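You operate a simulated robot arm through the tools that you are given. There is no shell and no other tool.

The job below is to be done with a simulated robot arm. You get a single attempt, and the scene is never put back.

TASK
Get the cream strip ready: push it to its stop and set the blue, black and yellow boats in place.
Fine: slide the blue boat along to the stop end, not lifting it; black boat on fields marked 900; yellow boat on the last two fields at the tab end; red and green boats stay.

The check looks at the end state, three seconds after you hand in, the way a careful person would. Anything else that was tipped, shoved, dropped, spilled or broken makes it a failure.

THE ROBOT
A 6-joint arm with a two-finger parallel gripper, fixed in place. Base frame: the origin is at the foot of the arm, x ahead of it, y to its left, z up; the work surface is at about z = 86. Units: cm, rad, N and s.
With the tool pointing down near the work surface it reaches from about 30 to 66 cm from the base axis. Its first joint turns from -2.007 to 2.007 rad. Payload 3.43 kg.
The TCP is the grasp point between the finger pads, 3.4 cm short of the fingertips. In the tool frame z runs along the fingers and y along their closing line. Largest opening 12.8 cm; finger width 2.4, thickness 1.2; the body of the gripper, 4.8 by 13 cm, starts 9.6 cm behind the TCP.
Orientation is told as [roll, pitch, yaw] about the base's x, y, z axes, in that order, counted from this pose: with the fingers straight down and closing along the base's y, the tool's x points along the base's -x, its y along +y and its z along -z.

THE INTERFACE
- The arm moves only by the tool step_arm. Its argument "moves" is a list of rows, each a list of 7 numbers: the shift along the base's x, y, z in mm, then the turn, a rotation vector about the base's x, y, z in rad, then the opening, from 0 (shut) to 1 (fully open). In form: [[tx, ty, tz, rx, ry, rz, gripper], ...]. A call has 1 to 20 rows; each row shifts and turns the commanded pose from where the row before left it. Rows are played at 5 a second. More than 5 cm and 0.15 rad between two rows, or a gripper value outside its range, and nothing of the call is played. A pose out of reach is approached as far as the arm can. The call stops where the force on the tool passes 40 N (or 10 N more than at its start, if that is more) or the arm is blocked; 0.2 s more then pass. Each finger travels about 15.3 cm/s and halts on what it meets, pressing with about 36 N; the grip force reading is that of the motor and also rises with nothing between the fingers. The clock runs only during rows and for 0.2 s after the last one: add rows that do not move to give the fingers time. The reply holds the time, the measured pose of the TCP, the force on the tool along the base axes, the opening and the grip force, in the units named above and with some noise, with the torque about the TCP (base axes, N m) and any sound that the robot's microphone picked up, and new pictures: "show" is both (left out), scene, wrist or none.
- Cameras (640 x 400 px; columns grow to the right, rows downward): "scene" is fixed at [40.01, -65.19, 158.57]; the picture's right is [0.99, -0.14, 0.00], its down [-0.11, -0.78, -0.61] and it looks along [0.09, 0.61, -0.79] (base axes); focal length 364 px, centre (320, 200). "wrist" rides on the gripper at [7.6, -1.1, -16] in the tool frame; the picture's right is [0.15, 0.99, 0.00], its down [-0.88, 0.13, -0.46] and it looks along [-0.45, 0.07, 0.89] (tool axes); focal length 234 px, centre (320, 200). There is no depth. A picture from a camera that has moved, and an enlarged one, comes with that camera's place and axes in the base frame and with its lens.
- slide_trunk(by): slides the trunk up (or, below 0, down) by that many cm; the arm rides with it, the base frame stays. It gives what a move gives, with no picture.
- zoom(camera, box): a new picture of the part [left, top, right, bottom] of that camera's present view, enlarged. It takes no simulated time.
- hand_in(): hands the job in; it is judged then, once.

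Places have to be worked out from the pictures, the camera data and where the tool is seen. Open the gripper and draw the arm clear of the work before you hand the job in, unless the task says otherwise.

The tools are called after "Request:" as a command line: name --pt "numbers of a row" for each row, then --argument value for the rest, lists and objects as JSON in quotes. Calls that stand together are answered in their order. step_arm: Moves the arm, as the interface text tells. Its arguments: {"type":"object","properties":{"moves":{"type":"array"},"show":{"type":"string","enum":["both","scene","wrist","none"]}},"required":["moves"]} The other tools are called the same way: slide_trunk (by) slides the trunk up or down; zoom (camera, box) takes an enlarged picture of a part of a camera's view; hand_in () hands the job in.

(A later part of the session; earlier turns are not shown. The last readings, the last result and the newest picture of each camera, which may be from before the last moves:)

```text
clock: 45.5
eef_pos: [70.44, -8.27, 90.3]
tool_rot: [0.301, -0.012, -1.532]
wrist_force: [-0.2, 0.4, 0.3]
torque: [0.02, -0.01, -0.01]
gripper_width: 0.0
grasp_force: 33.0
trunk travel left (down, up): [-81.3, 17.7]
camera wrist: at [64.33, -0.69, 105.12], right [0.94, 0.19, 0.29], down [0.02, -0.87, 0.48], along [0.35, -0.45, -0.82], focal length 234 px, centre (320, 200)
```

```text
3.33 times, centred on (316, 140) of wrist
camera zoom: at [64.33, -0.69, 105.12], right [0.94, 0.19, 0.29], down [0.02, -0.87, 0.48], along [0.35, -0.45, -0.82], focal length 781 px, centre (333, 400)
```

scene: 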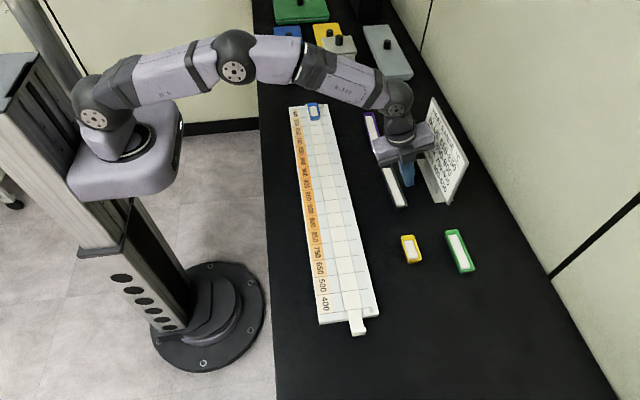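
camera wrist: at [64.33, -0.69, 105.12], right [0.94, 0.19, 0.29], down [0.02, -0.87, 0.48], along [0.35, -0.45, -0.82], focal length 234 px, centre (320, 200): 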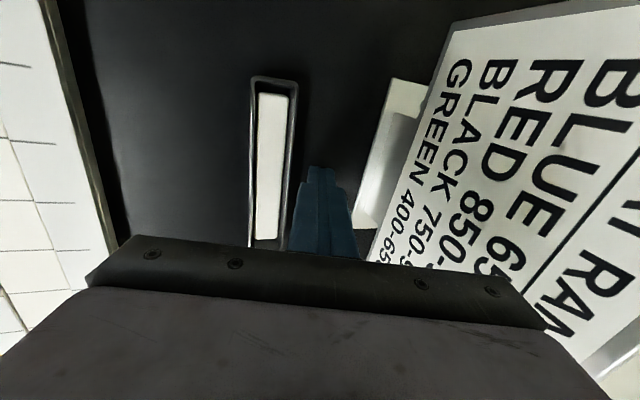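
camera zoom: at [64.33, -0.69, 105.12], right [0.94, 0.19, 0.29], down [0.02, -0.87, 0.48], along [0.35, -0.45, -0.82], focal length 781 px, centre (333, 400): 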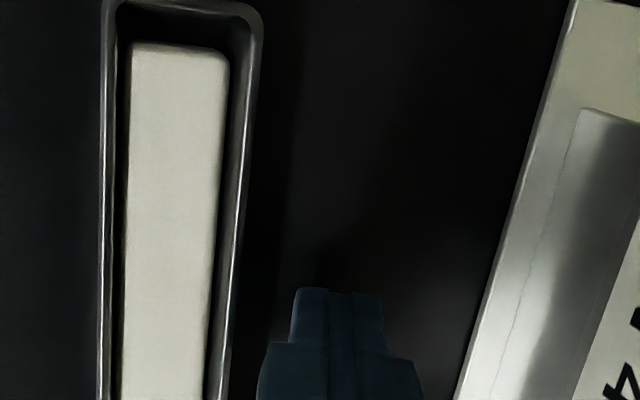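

The fingertips are about 0.7 cm above the table beside the middle of the boat. I draw it straight towards the base, 5.5 cm of travel (about 4 cm for the boat), watching the force.

Request:
step_arm --pt "-4 0 0 0 0 0 0" --pt "-4 0 0 0 0 0 0" --pt "-4 0 0 0 0 0 0" --pt "-4 0 0 0 0 0 0" --pt "-4 0 0 0 0 0 0" --pt "-4 0 0 0 0 0 0" --pt "0 0 0 0 0 0 0"

Request:
zoom --camera "wrist" --box '[220, 60, 412, 200]'

Request:
zoom --camera "scene" --box '[350, 150, 446, 210]'

```text
clock: 47.1
eef_pos: [67.94, -8.27, 90.41]
tool_rot: [0.299, -0.012, -1.531]
wrist_force: [-0.5, 1.1, 0.2]
torque: [0.02, 0.02, -0.04]
gripper_width: 0.03
grasp_force: 32.9
trunk travel left (down, up): [-81.3, 17.7]
camera wrist: at [61.98, -0.76, 105.24], right [0.94, 0.19, 0.29], down [0.02, -0.87, 0.48], along [0.34, -0.45, -0.83], focal length 234 px, centre (320, 200)
```

scene: 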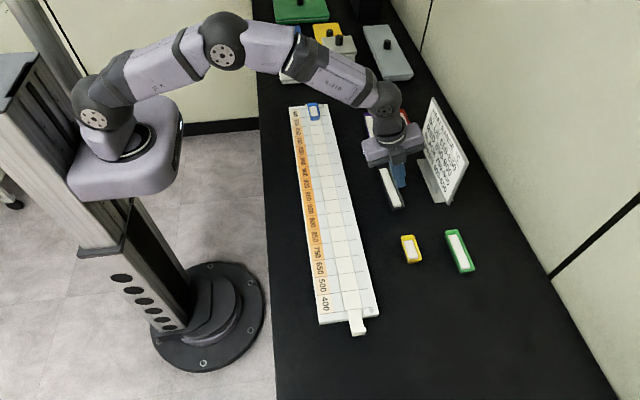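
wrist: 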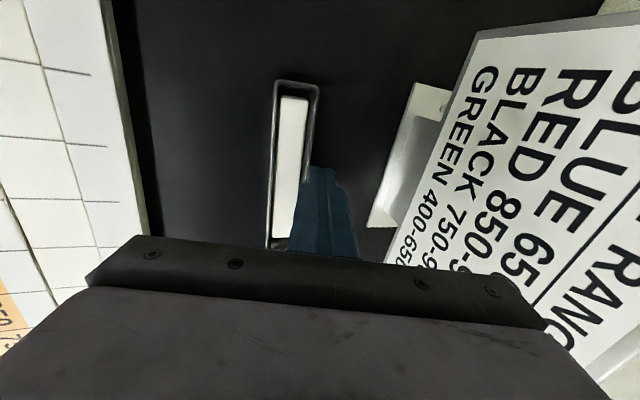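

```text
2.86 times, centred on (316, 130) of wrist
camera zoom: at [61.98, -0.76, 105.24], right [0.94, 0.19, 0.29], down [0.02, -0.87, 0.48], along [0.34, -0.45, -0.83], focal length 669 px, centre (331, 400)
```

zoom: 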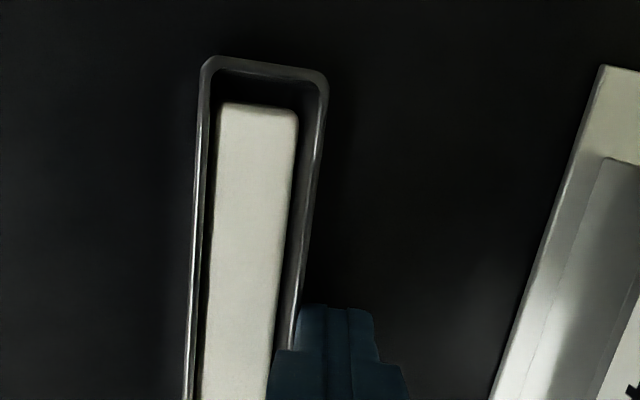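

```text
6.67 times, centred on (398, 180) of scene
camera zoom: at [40.01, -65.19, 158.57], right [0.99, -0.14, 0.0], down [-0.11, -0.78, -0.61], along [0.09, 0.61, -0.79], focal length 2428 px, centre (-200, 333)
```

zoom: 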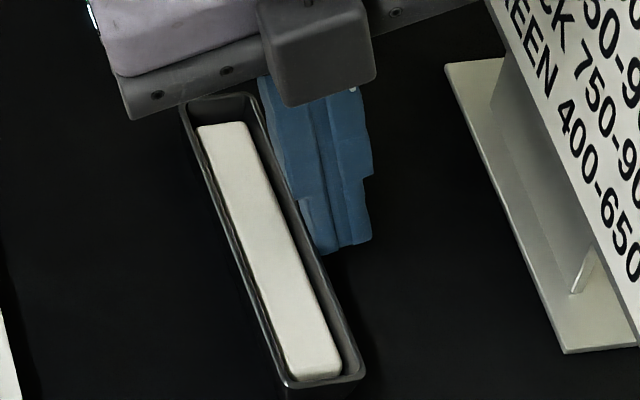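

The boat is sliding along evenly. I continue 3 cm more.

Request:
step_arm --pt "-4 0 0 0 0 0 0" --pt "-4 0 0 0 0 0 0" --pt "-4 0 0 0 0 0 0" --pt "-4 0 0 0 0 0 0" --pt "-4 0 0 0 0 0 0" --pt "-4 0 0 0 0 0 0" --pt "-4 0 0 0 0 0 0" --pt "-4 0 0 0 0 0 0" --pt "0 0 0 0 0 0 0"

Request:
zoom --camera "scene" --box '[340, 150, 436, 210]'

```text
clock: 49.1
eef_pos: [64.85, -8.38, 90.42]
tool_rot: [0.3, -0.013, -1.531]
wrist_force: [-0.1, -0.7, 1.2]
torque: [0.01, -0.04, 0.02]
gripper_width: 0.01
grasp_force: 33.1
trunk travel left (down, up): [-81.3, 17.7]
camera wrist: at [58.71, -0.72, 105.28], right [0.94, 0.19, 0.29], down [0.02, -0.87, 0.48], along [0.35, -0.45, -0.82], focal length 234 px, centre (320, 200)
```

scene: 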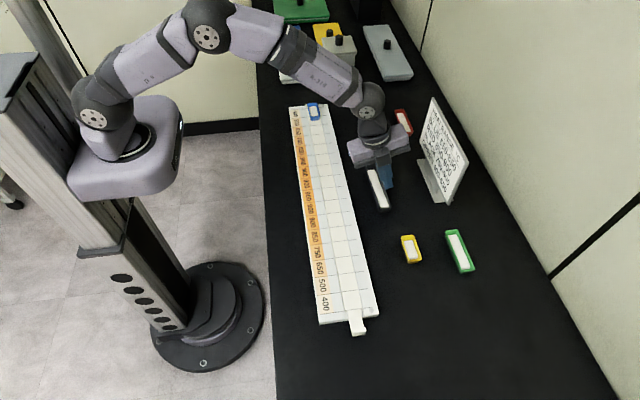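
wrist: 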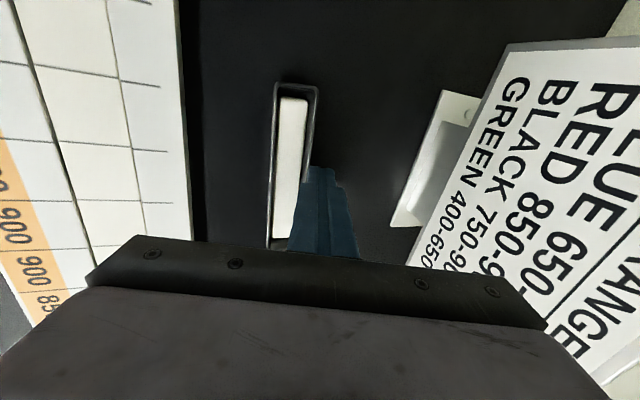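

```text
6.67 times, centred on (388, 180) of scene
camera zoom: at [40.01, -65.19, 158.57], right [0.99, -0.14, 0.0], down [-0.11, -0.78, -0.61], along [0.09, 0.61, -0.79], focal length 2428 px, centre (-133, 333)
```

zoom: 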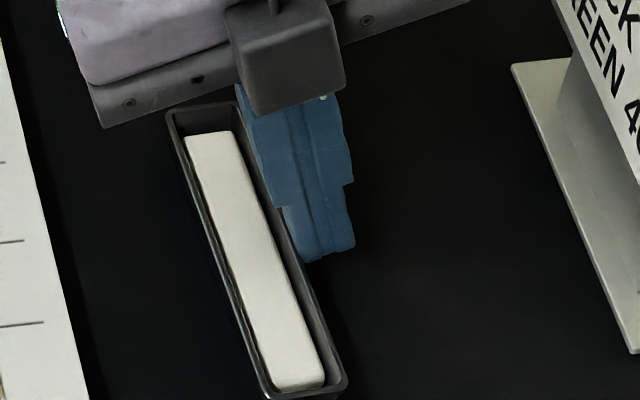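

The boat has moved about 4 cm inward and is still upright. I back off outward, rise, straighten the tool and open to 5 cm to relocate it.

Request:
step_arm --pt "6 0 0 0 0 0 0" --pt "6 0 0 0 0 0 0" --pt "0 0 40 0 0 0 0" --pt "0 0 40 0 0 0 0" --pt "0 0 30 0 0 0 0" --pt "-20 0 0 0 0.1 0 0.4" --pt "-20 0 0 0 0.1 0 0.4" --pt "-15 0 0 0 0.1 0 0.4" --pt "0 0 0 0 0 0 0.4" --pt "0 0 0 0 0 0 0.4"

Request:
zoom --camera "wrist" --box '[280, 70, 440, 220]'

Request:
zoom --camera "scene" --box '[340, 150, 436, 210]'

```text
clock: 51.3
eef_pos: [60.47, -8.22, 101.46]
tool_rot: [0.0, 0.0, -1.528]
wrist_force: [0.3, -0.2, -0.7]
torque: [0.0, 0.01, 0.02]
gripper_width: 5.16
grasp_force: 0.0
trunk travel left (down, up): [-81.3, 17.7]
camera wrist: at [58.99, -0.67, 117.44], right [0.98, 0.19, 0.0], down [0.17, -0.87, 0.46], along [0.09, -0.45, -0.89], focal length 234 px, centre (320, 200)
```

scene: 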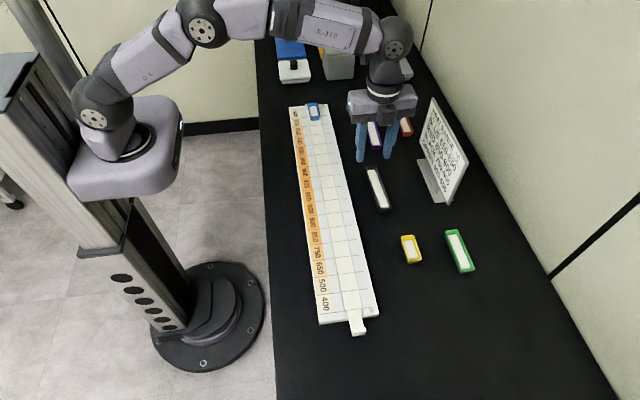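
wrist: 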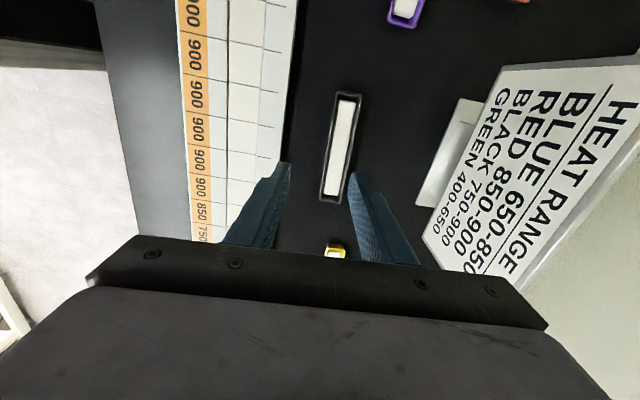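

```text
2.67 times, centred on (360, 145) of wrist
camera zoom: at [58.99, -0.67, 117.44], right [0.98, 0.19, 0.0], down [0.17, -0.87, 0.46], along [0.09, -0.45, -0.89], focal length 624 px, centre (213, 347)
```

zoom: 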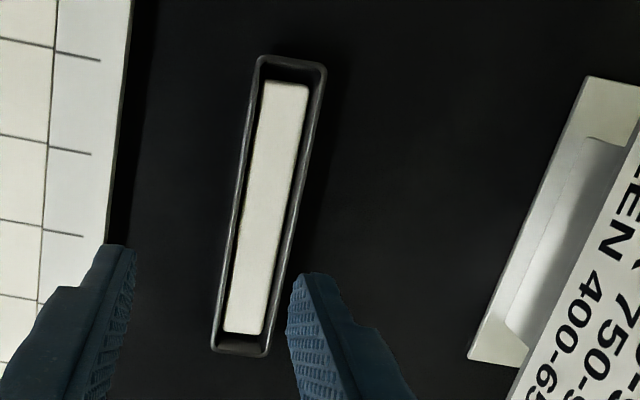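

```text
6.67 times, centred on (388, 180) of scene
camera zoom: at [40.01, -65.19, 158.57], right [0.99, -0.14, 0.0], down [-0.11, -0.78, -0.61], along [0.09, 0.61, -0.79], focal length 2428 px, centre (-133, 333)
```

zoom: 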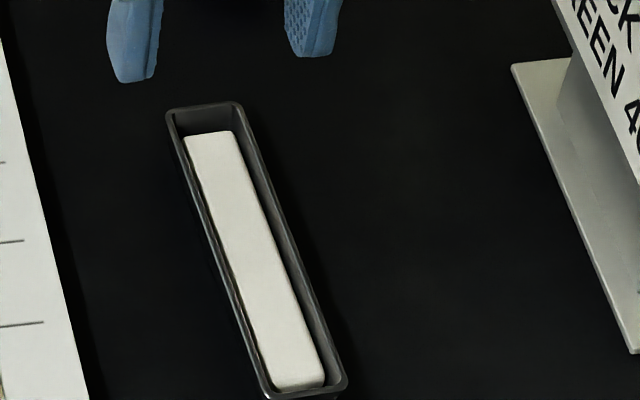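

The black boat is now at (63.05, -8.45), turned about 0.053 rad, and within tool-down reach. I centre over it, match its heading and come down in stages.

Request:
step_arm --pt "13 -1 0 0 0 0.01 0.4" --pt "13 -1 0 0 0 0 0.4" --pt "0 0 -30 0 0 0 0.4" --pt "0 0 -30 0 0 0 0.4" --pt "0 0 -20 0 0 0 0.4" --pt "0 0 0 0 0 0 0.4" --pt "0 0 0 0 0 0 0.4"

Request:
zoom --camera "scene" --box '[340, 140, 436, 200]'

Request:
zoom --camera "wrist" --box '[240, 90, 400, 240]'

```text
clock: 52.9
eef_pos: [63.01, -8.67, 93.49]
tool_rot: [0.001, 0.001, -1.521]
wrist_force: [0.2, -0.1, 0.4]
torque: [-0.02, -0.02, -0.03]
gripper_width: 5.09
grasp_force: 0.0
trunk travel left (down, up): [-81.3, 17.7]
camera wrist: at [61.54, -1.07, 109.45], right [0.98, 0.2, 0.0], down [0.18, -0.87, 0.46], along [0.09, -0.45, -0.89], focal length 234 px, centre (320, 200)
```

scene: 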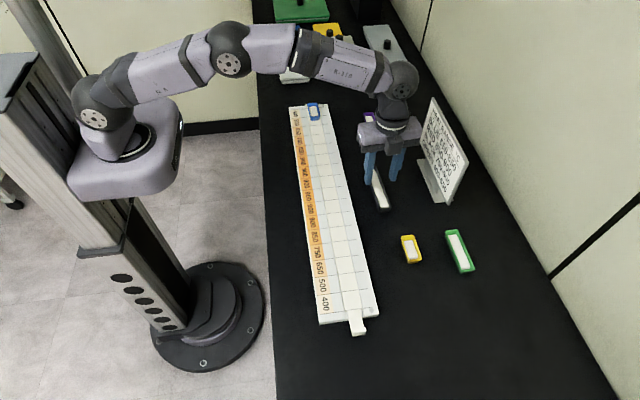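
wrist: 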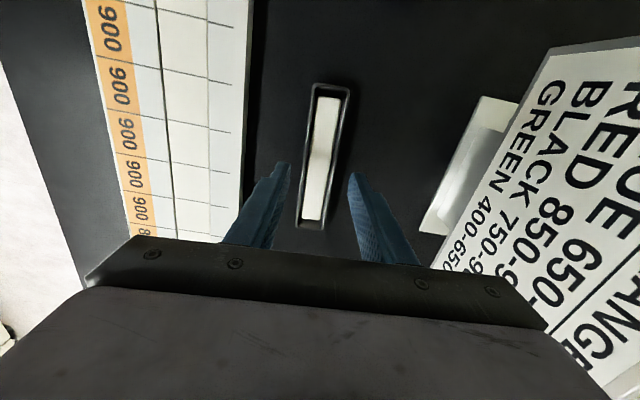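

```text
6.67 times, centred on (388, 170) of scene
camera zoom: at [40.01, -65.19, 158.57], right [0.99, -0.14, 0.0], down [-0.11, -0.78, -0.61], along [0.09, 0.61, -0.79], focal length 2428 px, centre (-133, 400)
```

zoom: 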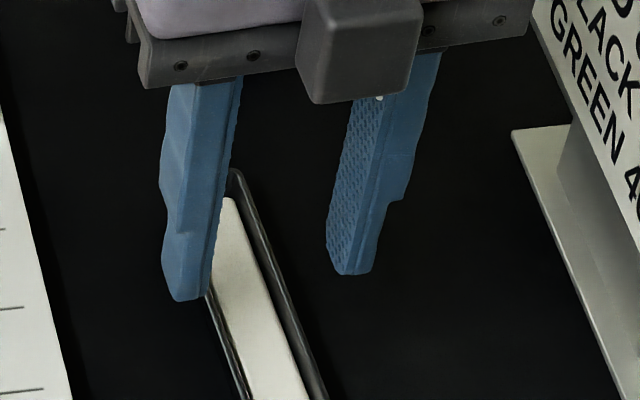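

```text
2.67 times, centred on (320, 165) of wrist
camera zoom: at [61.54, -1.07, 109.45], right [0.98, 0.2, 0.0], down [0.18, -0.87, 0.46], along [0.09, -0.45, -0.89], focal length 624 px, centre (320, 293)
```

zoom: 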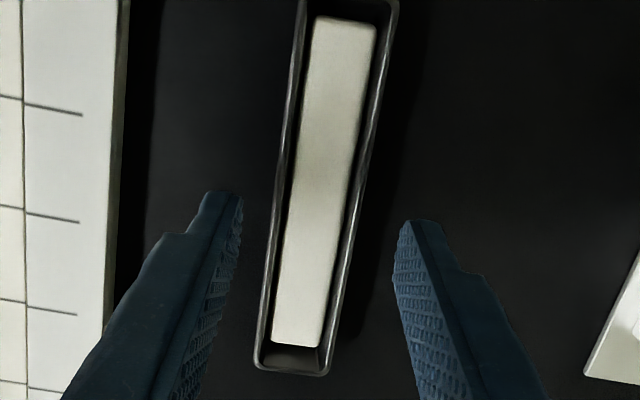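

The boat sits centred between the open fingers. I lower to about 0.6 cm above the table.

Request:
step_arm --pt "0 0 -12 0 0 0 0.4" --pt "0 0 -12 0 0 0 0.4" --pt "0 0 -6 0 0 0 0.4" --pt "0 0 -5 0 0 0 0.4" --pt "0 0 0 0 0 0 0.4"

Request:
zoom --camera "scene" --box '[340, 150, 436, 210]'

Request:
zoom --camera "wrist" --box '[240, 90, 400, 240]'

```text
clock: 54.1
eef_pos: [63.18, -8.61, 90.07]
tool_rot: [0.001, 0.0, -1.519]
wrist_force: [0.5, 0.4, -0.4]
torque: [-0.01, -0.01, 0.0]
gripper_width: 5.11
grasp_force: 0.2
trunk travel left (down, up): [-81.3, 17.7]
camera wrist: at [61.63, -0.97, 105.94], right [0.98, 0.2, 0.0], down [0.17, -0.87, 0.46], along [0.09, -0.45, -0.89], focal length 234 px, centre (320, 200)
```

scene: 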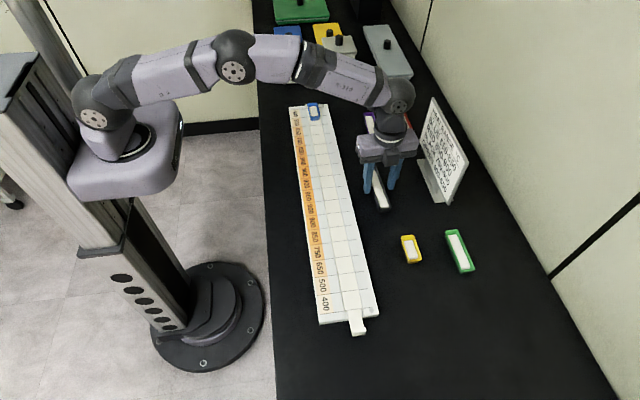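
wrist: 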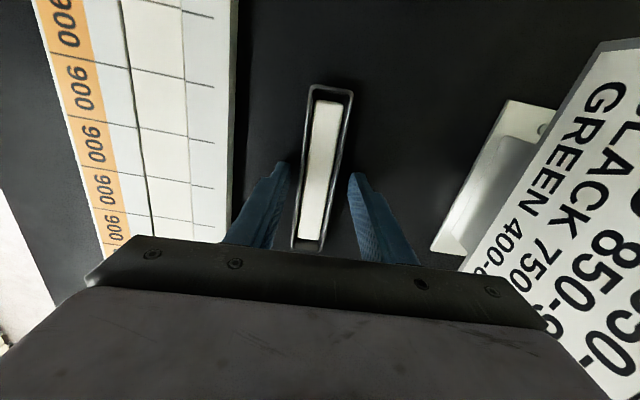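

```text
6.67 times, centred on (388, 180) of scene
camera zoom: at [40.01, -65.19, 158.57], right [0.99, -0.14, 0.0], down [-0.11, -0.78, -0.61], along [0.09, 0.61, -0.79], focal length 2428 px, centre (-133, 333)
```

zoom: 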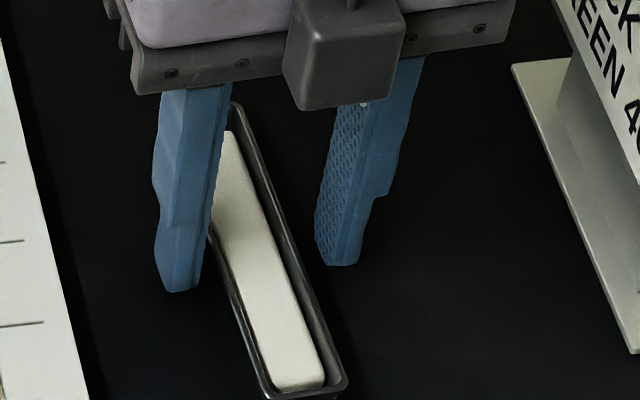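

```text
2.67 times, centred on (320, 165) of wrist
camera zoom: at [61.63, -0.97, 105.94], right [0.98, 0.2, 0.0], down [0.17, -0.87, 0.46], along [0.09, -0.45, -0.89], focal length 624 px, centre (320, 293)
```

zoom: 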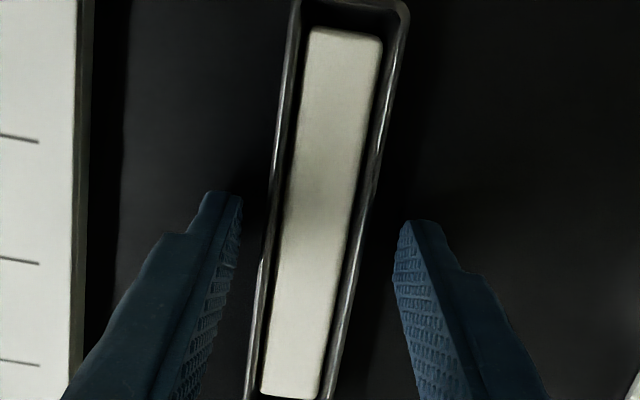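

The fingertips are beside the boat walls, about 0.7 cm above the table, and the boat is centred. I lower 3 mm more and close in steps.

Request:
step_arm --pt "0 0 -3 0 0 0 0.4" --pt "0 0 0 0 0 0 0.32" --pt "0 0 0 0 0 0 0.27" --pt "0 0 0 0 0 0 0.22" --pt "0 0 0 0 0 0 0.1" --pt "0 0 0 0 0 0 0.0" --pt "0 0 0 0 0 0 0.0"

Request:
zoom --camera "scene" --box '[340, 150, 436, 210]'

Request:
zoom --camera "wrist" --box '[240, 90, 400, 240]'

```text
clock: 55.7
eef_pos: [63.07, -8.58, 89.72]
tool_rot: [0.001, 0.0, -1.52]
wrist_force: [-1.0, 0.7, -0.6]
torque: [-0.01, 0.03, 0.39]
gripper_width: 2.59
grasp_force: 36.0
trunk travel left (down, up): [-81.3, 17.7]
camera wrist: at [61.62, -0.91, 105.66], right [0.98, 0.2, 0.0], down [0.17, -0.87, 0.46], along [0.09, -0.45, -0.89], focal length 234 px, centre (320, 200)
```

scene: 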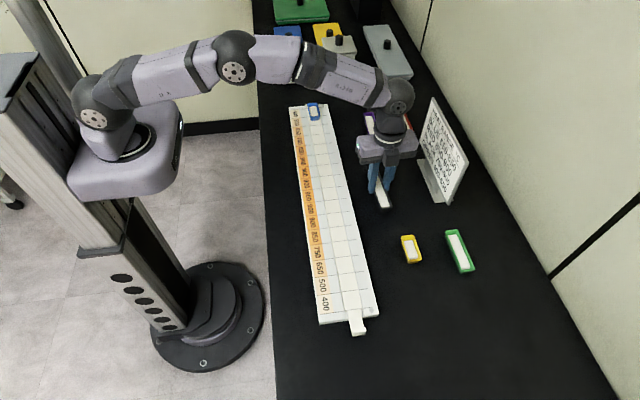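
wrist: 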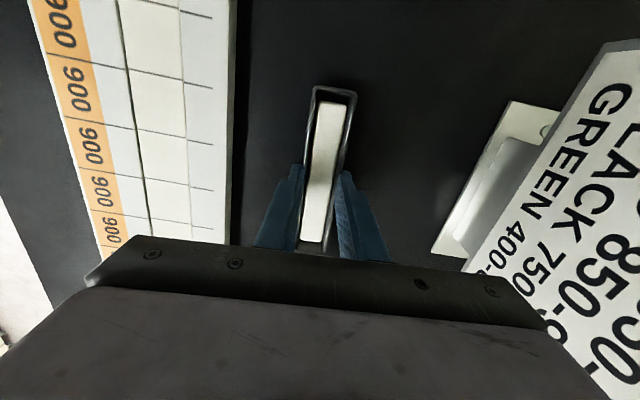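

```text
6.67 times, centred on (388, 180) of scene
camera zoom: at [40.01, -65.19, 158.57], right [0.99, -0.14, 0.0], down [-0.11, -0.78, -0.61], along [0.09, 0.61, -0.79], focal length 2428 px, centre (-133, 333)
```

zoom: 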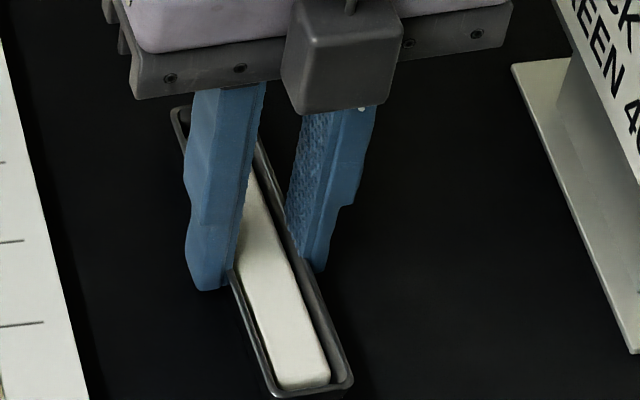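

```text
2.67 times, centred on (320, 165) of wrist
camera zoom: at [61.62, -0.91, 105.66], right [0.98, 0.2, 0.0], down [0.17, -0.87, 0.46], along [0.09, -0.45, -0.89], focal length 624 px, centre (320, 293)
```

zoom: 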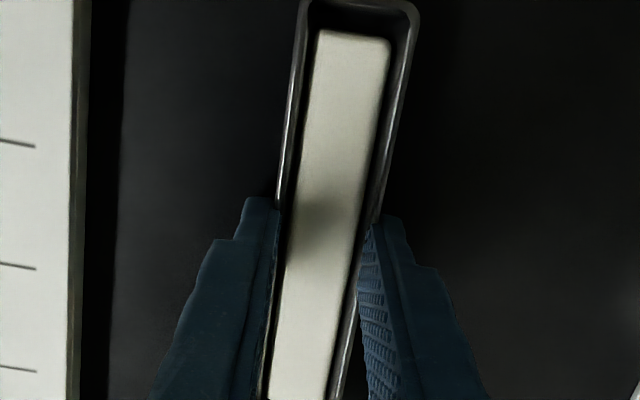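

The grip has closed on the boat at 2.59 cm with 36 N. I lift slowly by 2.5 cm and check that it hangs level.

Request:
step_arm --pt "0 0 5 0 0 0 0" --pt "0 0 10 0 0 0 0" --pt "0 0 10 0 0 0 0" --pt "0 0 0 0 0 0 0"

Request:
zoom --camera "scene" --box '[340, 140, 436, 200]'

Request:
zoom --camera "wrist" --box '[240, 60, 400, 240]'

```text
clock: 56.7
eef_pos: [63.01, -8.64, 92.27]
tool_rot: [0.001, -0.001, -1.521]
wrist_force: [0.2, -0.1, -0.5]
torque: [0.03, -0.01, 0.01]
gripper_width: 2.9
grasp_force: 36.2
trunk travel left (down, up): [-81.3, 17.7]
camera wrist: at [61.57, -0.81, 108.18], right [0.98, 0.2, 0.0], down [0.18, -0.87, 0.46], along [0.09, -0.45, -0.89], focal length 234 px, centre (320, 200)
```

scene: 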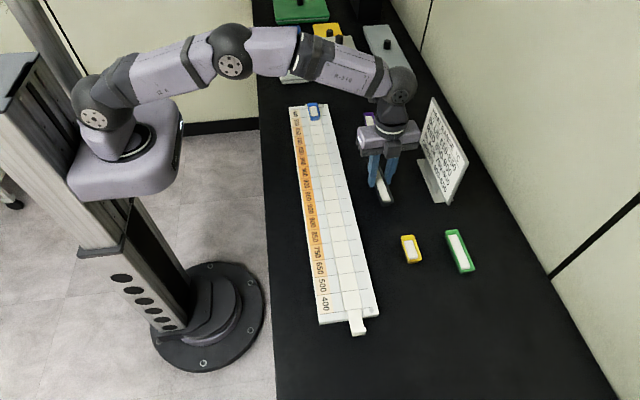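
wrist: 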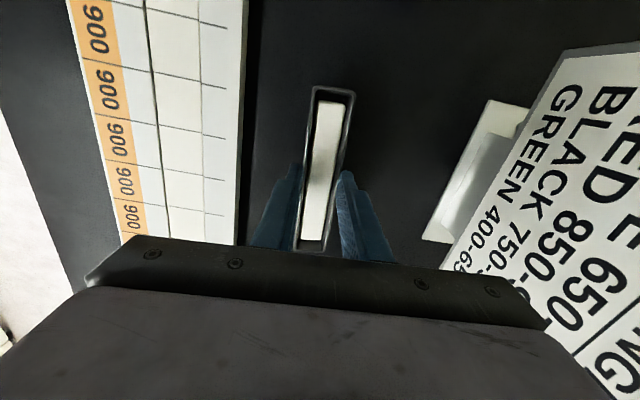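

```text
6.67 times, centred on (388, 170) of scene
camera zoom: at [40.01, -65.19, 158.57], right [0.99, -0.14, 0.0], down [-0.11, -0.78, -0.61], along [0.09, 0.61, -0.79], focal length 2428 px, centre (-133, 400)
```

zoom: 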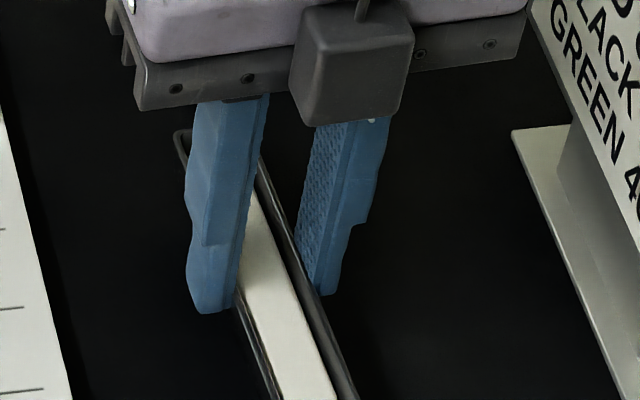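

```text
2.22 times, centred on (320, 150) of wrist
camera zoom: at [61.57, -0.81, 108.18], right [0.98, 0.2, 0.0], down [0.18, -0.87, 0.46], along [0.09, -0.45, -0.89], focal length 520 px, centre (320, 311)
```

zoom: 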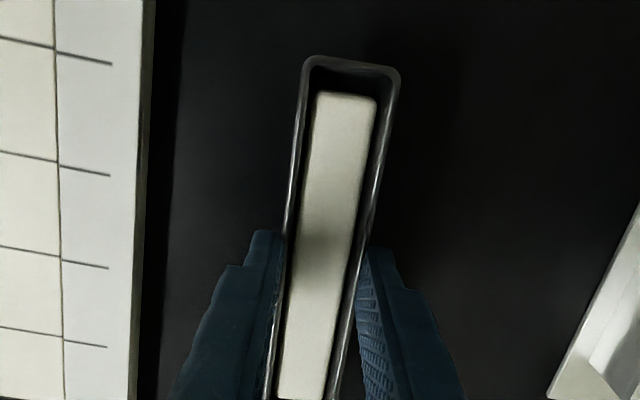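

The opening reading went from 2.59 to 2.9, so the boat may have settled a little in the grip. I look closer before going on.

Request:
zoom --camera "scene" --box '[350, 150, 430, 212]'

Request:
zoom --camera "wrist" --box '[270, 150, 380, 260]'

```text
6.45 times, centred on (390, 181) of scene
camera zoom: at [40.01, -65.19, 158.57], right [0.99, -0.14, 0.0], down [-0.11, -0.78, -0.61], along [0.09, 0.61, -0.79], focal length 2350 px, centre (-132, 323)
```

zoom: 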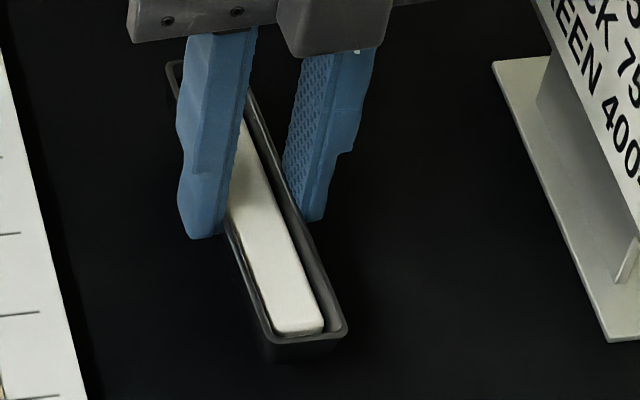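

```text
3.64 times, centred on (325, 205) of wrist
camera zoom: at [61.57, -0.81, 108.18], right [0.98, 0.2, 0.0], down [0.18, -0.87, 0.46], along [0.09, -0.45, -0.89], focal length 852 px, centre (302, 182)
```

zoom: 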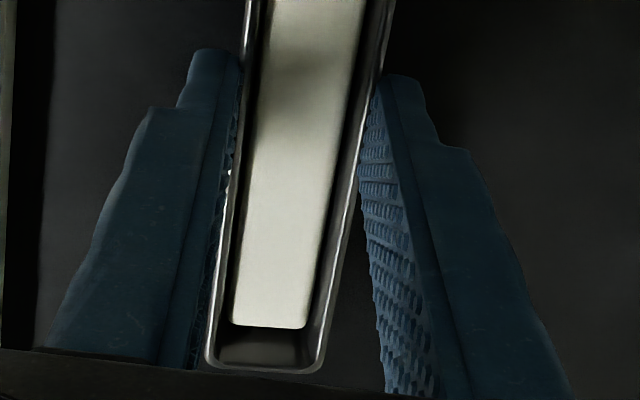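

The boat hangs level and rose by the full 2.5 cm. I lift 4 cm more and re-read the opening.

Request:
step_arm --pt "0 0 10 0 0 0 0" --pt "0 0 15 0 0 0 0" --pt "0 0 15 0 0 0 0" --pt "0 0 0 0 0 0 0"

Request:
zoom --camera "scene" --box '[350, 130, 446, 200]'

Request:
zoom --camera "wrist" --box '[270, 60, 400, 260]'

```text
clock: 57.7
eef_pos: [62.96, -8.41, 96.17]
tool_rot: [0.0, 0.0, -1.521]
wrist_force: [-0.3, 1.2, -0.7]
torque: [0.01, 0.01, 0.04]
gripper_width: 3.01
grasp_force: 35.9
trunk travel left (down, up): [-81.3, 17.7]
camera wrist: at [61.53, -0.8, 112.16], right [0.98, 0.2, 0.0], down [0.18, -0.87, 0.46], along [0.09, -0.45, -0.89], focal length 234 px, centre (320, 200)
```

scene: 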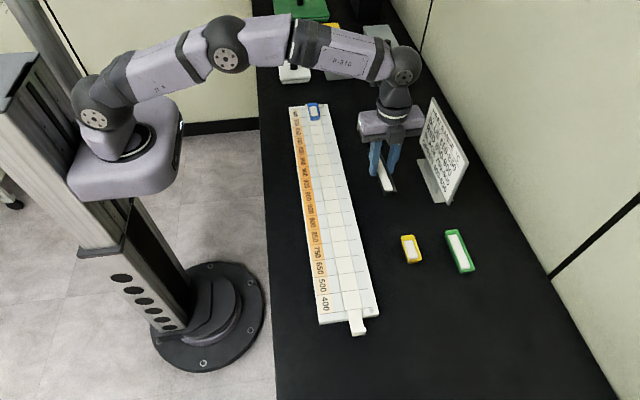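
wrist: 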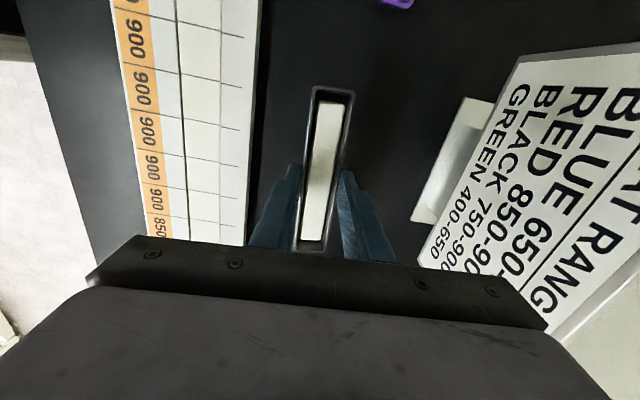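

```text
5.71 times, centred on (398, 165) of scene
camera zoom: at [40.01, -65.19, 158.57], right [0.99, -0.14, 0.0], down [-0.11, -0.78, -0.61], along [0.09, 0.61, -0.79], focal length 2082 px, centre (-126, 400)
```

zoom: 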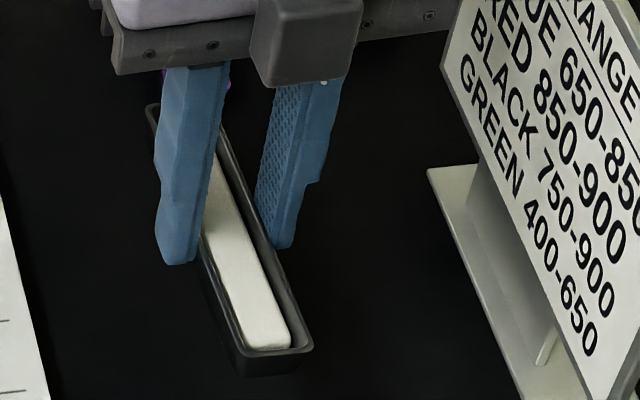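

```text
2.00 times, centred on (335, 160) of wrist
camera zoom: at [61.53, -0.8, 112.16], right [0.98, 0.2, 0.0], down [0.18, -0.87, 0.46], along [0.09, -0.45, -0.89], focal length 468 px, centre (290, 280)
```

zoom: 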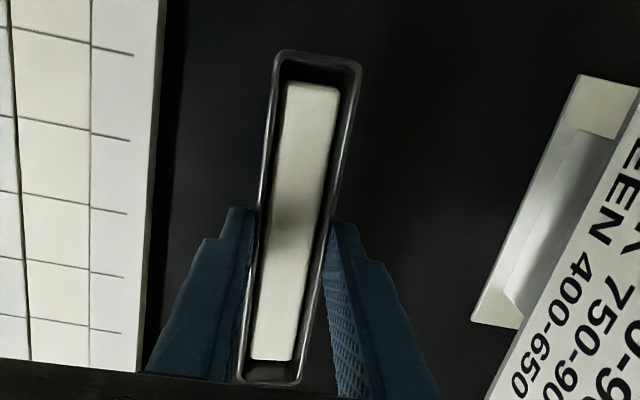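

The opening now reads 3.01, which equals the rim width. I wait a moment without moving, to see whether the hold is stable.

Request:
step_arm --pt "0 0 0 0 0 0 0" --pt "0 0 0 0 0 0 0" --pt "0 0 0 0 0 0 0" --pt "0 0 0 0 0 0 0" --show "wrist"

Request:
zoom --camera "scene" --box '[350, 140, 414, 200]'

Request:
zoom --camera "wrist" --box '[270, 150, 380, 260]'

```text
clock: 58.7
eef_pos: [63.0, -8.38, 96.17]
tool_rot: [0.001, -0.002, -1.521]
wrist_force: [-0.4, -0.3, -1.7]
torque: [-0.01, 0.03, 0.0]
gripper_width: 3.04
grasp_force: 36.0
trunk travel left (down, up): [-81.3, 17.7]
camera wrist: at [61.52, -0.8, 112.16], right [0.98, 0.2, 0.0], down [0.18, -0.87, 0.46], along [0.09, -0.45, -0.89], focal length 234 px, centre (320, 200)
```

wrist: 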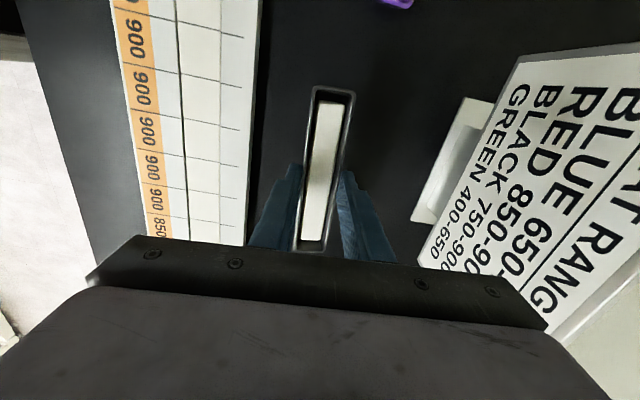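

```text
6.67 times, centred on (382, 170) of scene
camera zoom: at [40.01, -65.19, 158.57], right [0.99, -0.14, 0.0], down [-0.11, -0.78, -0.61], along [0.09, 0.61, -0.79], focal length 2428 px, centre (-93, 400)
```

zoom: 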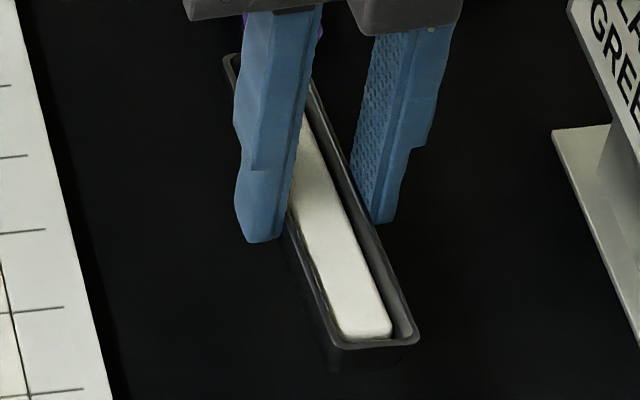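

```text
3.64 times, centred on (325, 205) of wrist
camera zoom: at [61.52, -0.8, 112.16], right [0.98, 0.2, 0.0], down [0.18, -0.87, 0.46], along [0.09, -0.45, -0.89], focal length 852 px, centre (302, 182)
```

zoom: 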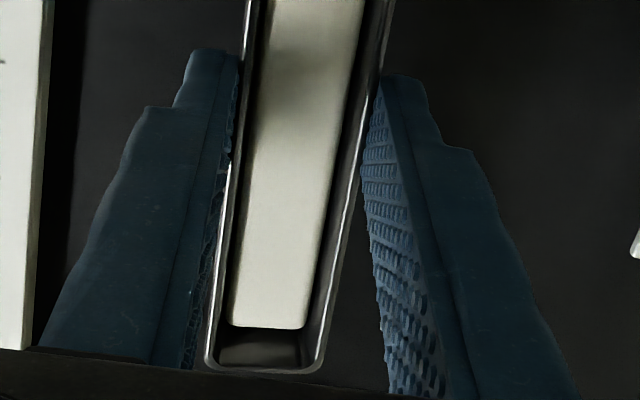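

A check of the boat's rim corner against the lift shows no slip; the reading is just settling. I carry the boat to above the strip (x 50.5, y -7.1) and square it to the strip.

Request:
step_arm --pt "-25 2.5 0 0 0 -0.01 0" --pt "-25 2.5 0 0 0 -0.01 0" --pt "-25 2.5 0 0 0 -0.01 0" --pt "-25 2.5 0 0 0 -0.01 0" --pt "-25 2.5 0 0 0 -0.01 0" --pt "0 0 0 0 0 0 0" --pt "0 0 0 0 0 0 0"

Request:
zoom --camera "wrist" --box '[240, 40, 440, 260]'

Request:
zoom --camera "scene" --box '[290, 130, 386, 220]'

```text
clock: 60.3
eef_pos: [50.56, -7.09, 96.31]
tool_rot: [0.001, 0.0, -1.569]
wrist_force: [-0.5, 0.2, -1.2]
torque: [-0.02, -0.01, -0.01]
gripper_width: 3.0
grasp_force: 36.0
trunk travel left (down, up): [-81.3, 17.7]
camera wrist: at [49.43, 0.59, 112.22], right [0.99, 0.15, 0.0], down [0.13, -0.88, 0.46], along [0.07, -0.45, -0.89], focal length 234 px, centre (320, 200)
```

scene: 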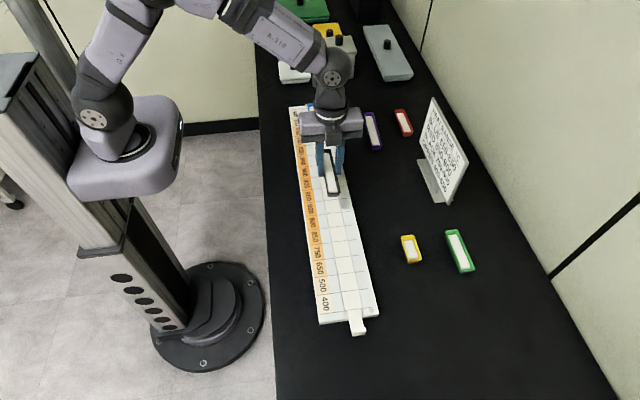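
wrist: 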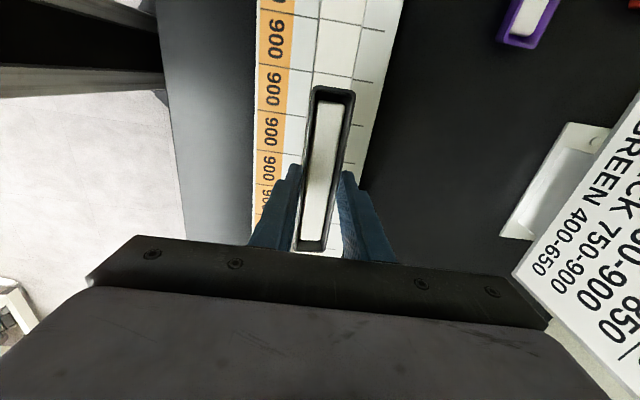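

```text
1.82 times, centred on (340, 150) of wrist
camera zoom: at [49.43, 0.59, 112.22], right [0.99, 0.15, 0.0], down [0.13, -0.88, 0.46], along [0.07, -0.45, -0.89], focal length 426 px, centre (284, 291)
```

zoom: 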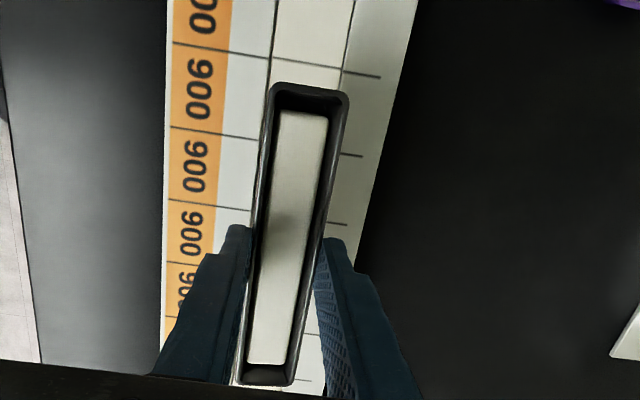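

```text
4.44 times, centred on (338, 175) of scene
camera zoom: at [40.01, -65.19, 158.57], right [0.99, -0.14, 0.0], down [-0.11, -0.78, -0.61], along [0.09, 0.61, -0.79], focal length 1619 px, centre (240, 311)
```

zoom: 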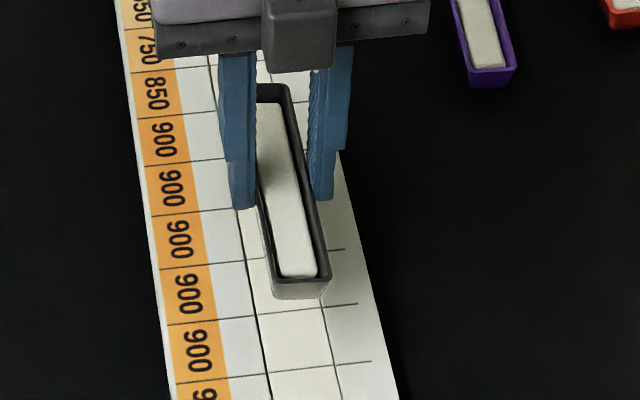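

The boat is square to the strip and centred on it (strip centre x ≈ 50.57). I lower it to about 1 cm above the strip and check where it lies in y.

Request:
step_arm --pt "0 0 -15 0 0 0 0" --pt "0 0 -15 0 0 0 0" --pt "0 0 -10 0 0 0 0" --pt "0 0 -3 0 0 0 0" --pt "0 0 0 0 0 0 0" --pt "0 0 0 0 0 0 0"

Request:
zoom --camera "scene" --box '[290, 140, 370, 220]'

Request:
zoom --camera "wrist" --box '[250, 50, 410, 260]'

```text
clock: 61.7
eef_pos: [50.67, -7.24, 91.88]
tool_rot: [0.0, 0.0, -1.57]
wrist_force: [0.1, -1.0, 0.4]
torque: [-0.02, -0.01, 0.04]
gripper_width: 3.04
grasp_force: 36.3
trunk travel left (down, up): [-81.3, 17.7]
camera wrist: at [49.49, 0.39, 107.91], right [0.99, 0.15, 0.0], down [0.13, -0.88, 0.46], along [0.07, -0.45, -0.89], focal length 234 px, centre (320, 200)
```

scene: 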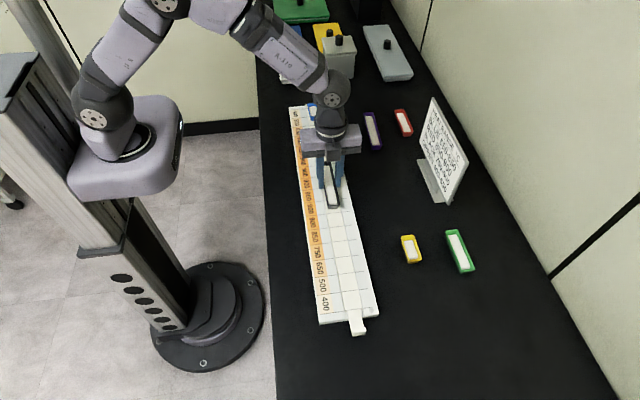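
wrist: 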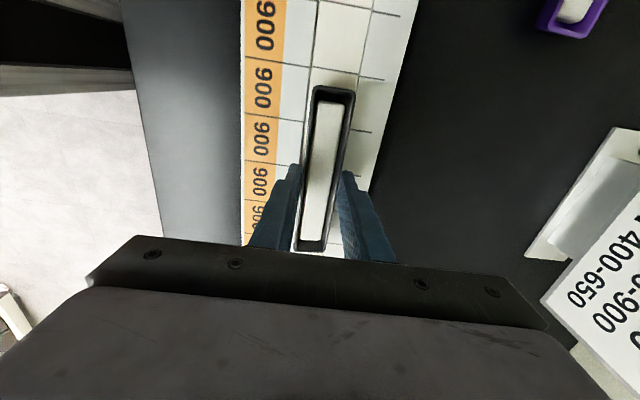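

```text
5.00 times, centred on (330, 180) of scene
camera zoom: at [40.01, -65.19, 158.57], right [0.99, -0.14, 0.0], down [-0.11, -0.78, -0.61], along [0.09, 0.61, -0.79], focal length 1821 px, centre (270, 300)
```

zoom: 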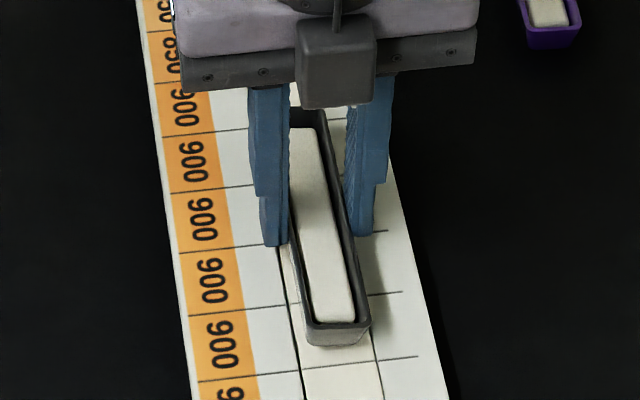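

```text
1.90 times, centred on (330, 155) of wrist
camera zoom: at [49.49, 0.39, 107.91], right [0.99, 0.15, 0.0], down [0.13, -0.88, 0.46], along [0.07, -0.45, -0.89], focal length 446 px, centre (301, 286)
```

zoom: 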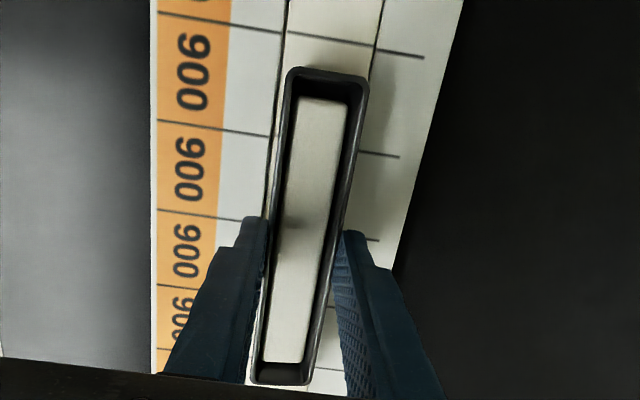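

The boat is over the four middle 900 fields, with about 0.7 cm to spare at its near end. I lower in 2 mm rows, then 1 mm, to feel the strip.

Request:
step_arm --pt "0 0 -3 0 0 0 0" --pt "0 0 -2 0 0 0 0" --pt "0 0 -1.5 0 0 0 0" --pt "0 0 0 0 0 0 0" --show "none"

Request:
zoom --camera "scene" --box '[310, 180, 374, 220]'

```text
clock: 62.7
eef_pos: [50.68, -7.44, 91.55]
tool_rot: [0.004, -0.002, -1.57]
wrist_force: [-2.9, 0.5, 17.1]
torque: [0.14, -0.08, -0.14]
gripper_width: 3.02
grasp_force: 36.2
trunk travel left (down, up): [-81.3, 17.7]
```

```text
10.00 times, centred on (342, 200) of scene
camera zoom: at [40.01, -65.19, 158.57], right [0.99, -0.14, 0.0], down [-0.11, -0.78, -0.61], along [0.09, 0.61, -0.79], focal length 3643 px, centre (100, 200)
```

zoom: 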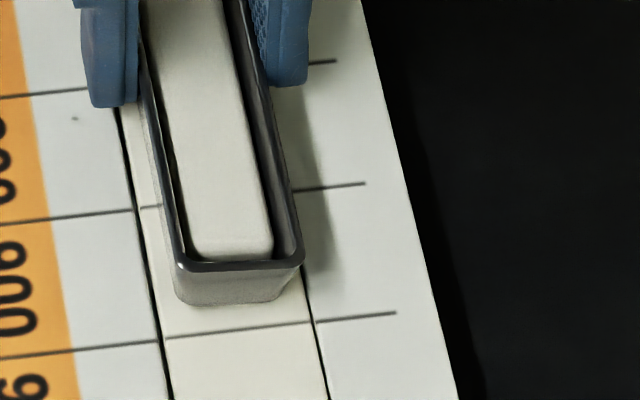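

The boat has landed: 17 N upward. I ease off 2 mm to lower the load, then open the fingers gently.

Request:
step_arm --pt "0 0 2 0 0 0 0" --pt "0 0 0 0 0 0 0" --pt "0 0 0 0 0 0 0.27" --pt "0 0 0 0 0 0 0.32" --pt "0 0 0 0 0 0 0.4" --pt "0 0 0 0 0 0 0.4"

Request:
zoom --camera "scene" --box '[290, 140, 370, 220]'

```text
clock: 64.1
eef_pos: [50.57, -7.35, 91.44]
tool_rot: [0.001, 0.0, -1.568]
wrist_force: [-0.4, 0.5, -1.1]
torque: [-0.02, 0.03, 0.03]
gripper_width: 5.12
grasp_force: 0.1
trunk travel left (down, up): [-81.3, 17.7]
camera wrist: at [49.49, 0.36, 107.43], right [0.99, 0.15, 0.0], down [0.13, -0.88, 0.46], along [0.07, -0.45, -0.89], focal length 234 px, centre (320, 200)
```

scene: 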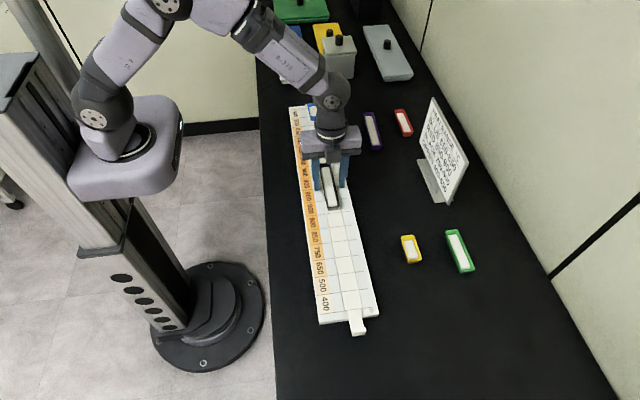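
wrist: 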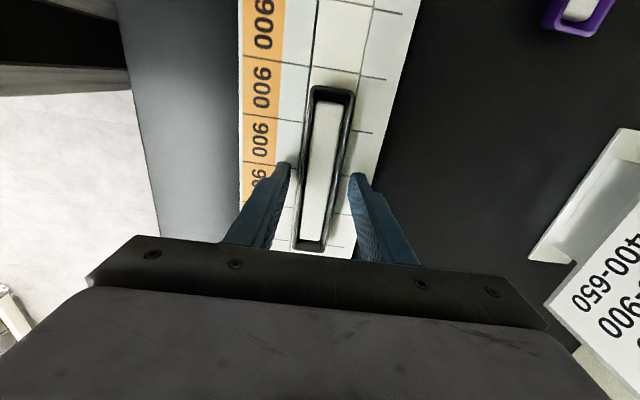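

```text
5.00 times, centred on (330, 180) of scene
camera zoom: at [40.01, -65.19, 158.57], right [0.99, -0.14, 0.0], down [-0.11, -0.78, -0.61], along [0.09, 0.61, -0.79], focal length 1821 px, centre (270, 300)
```

zoom: 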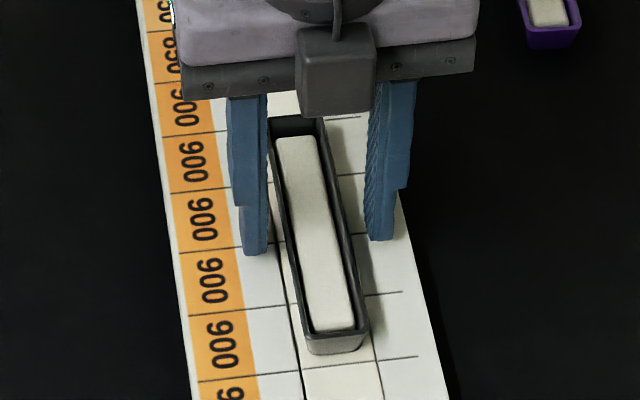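

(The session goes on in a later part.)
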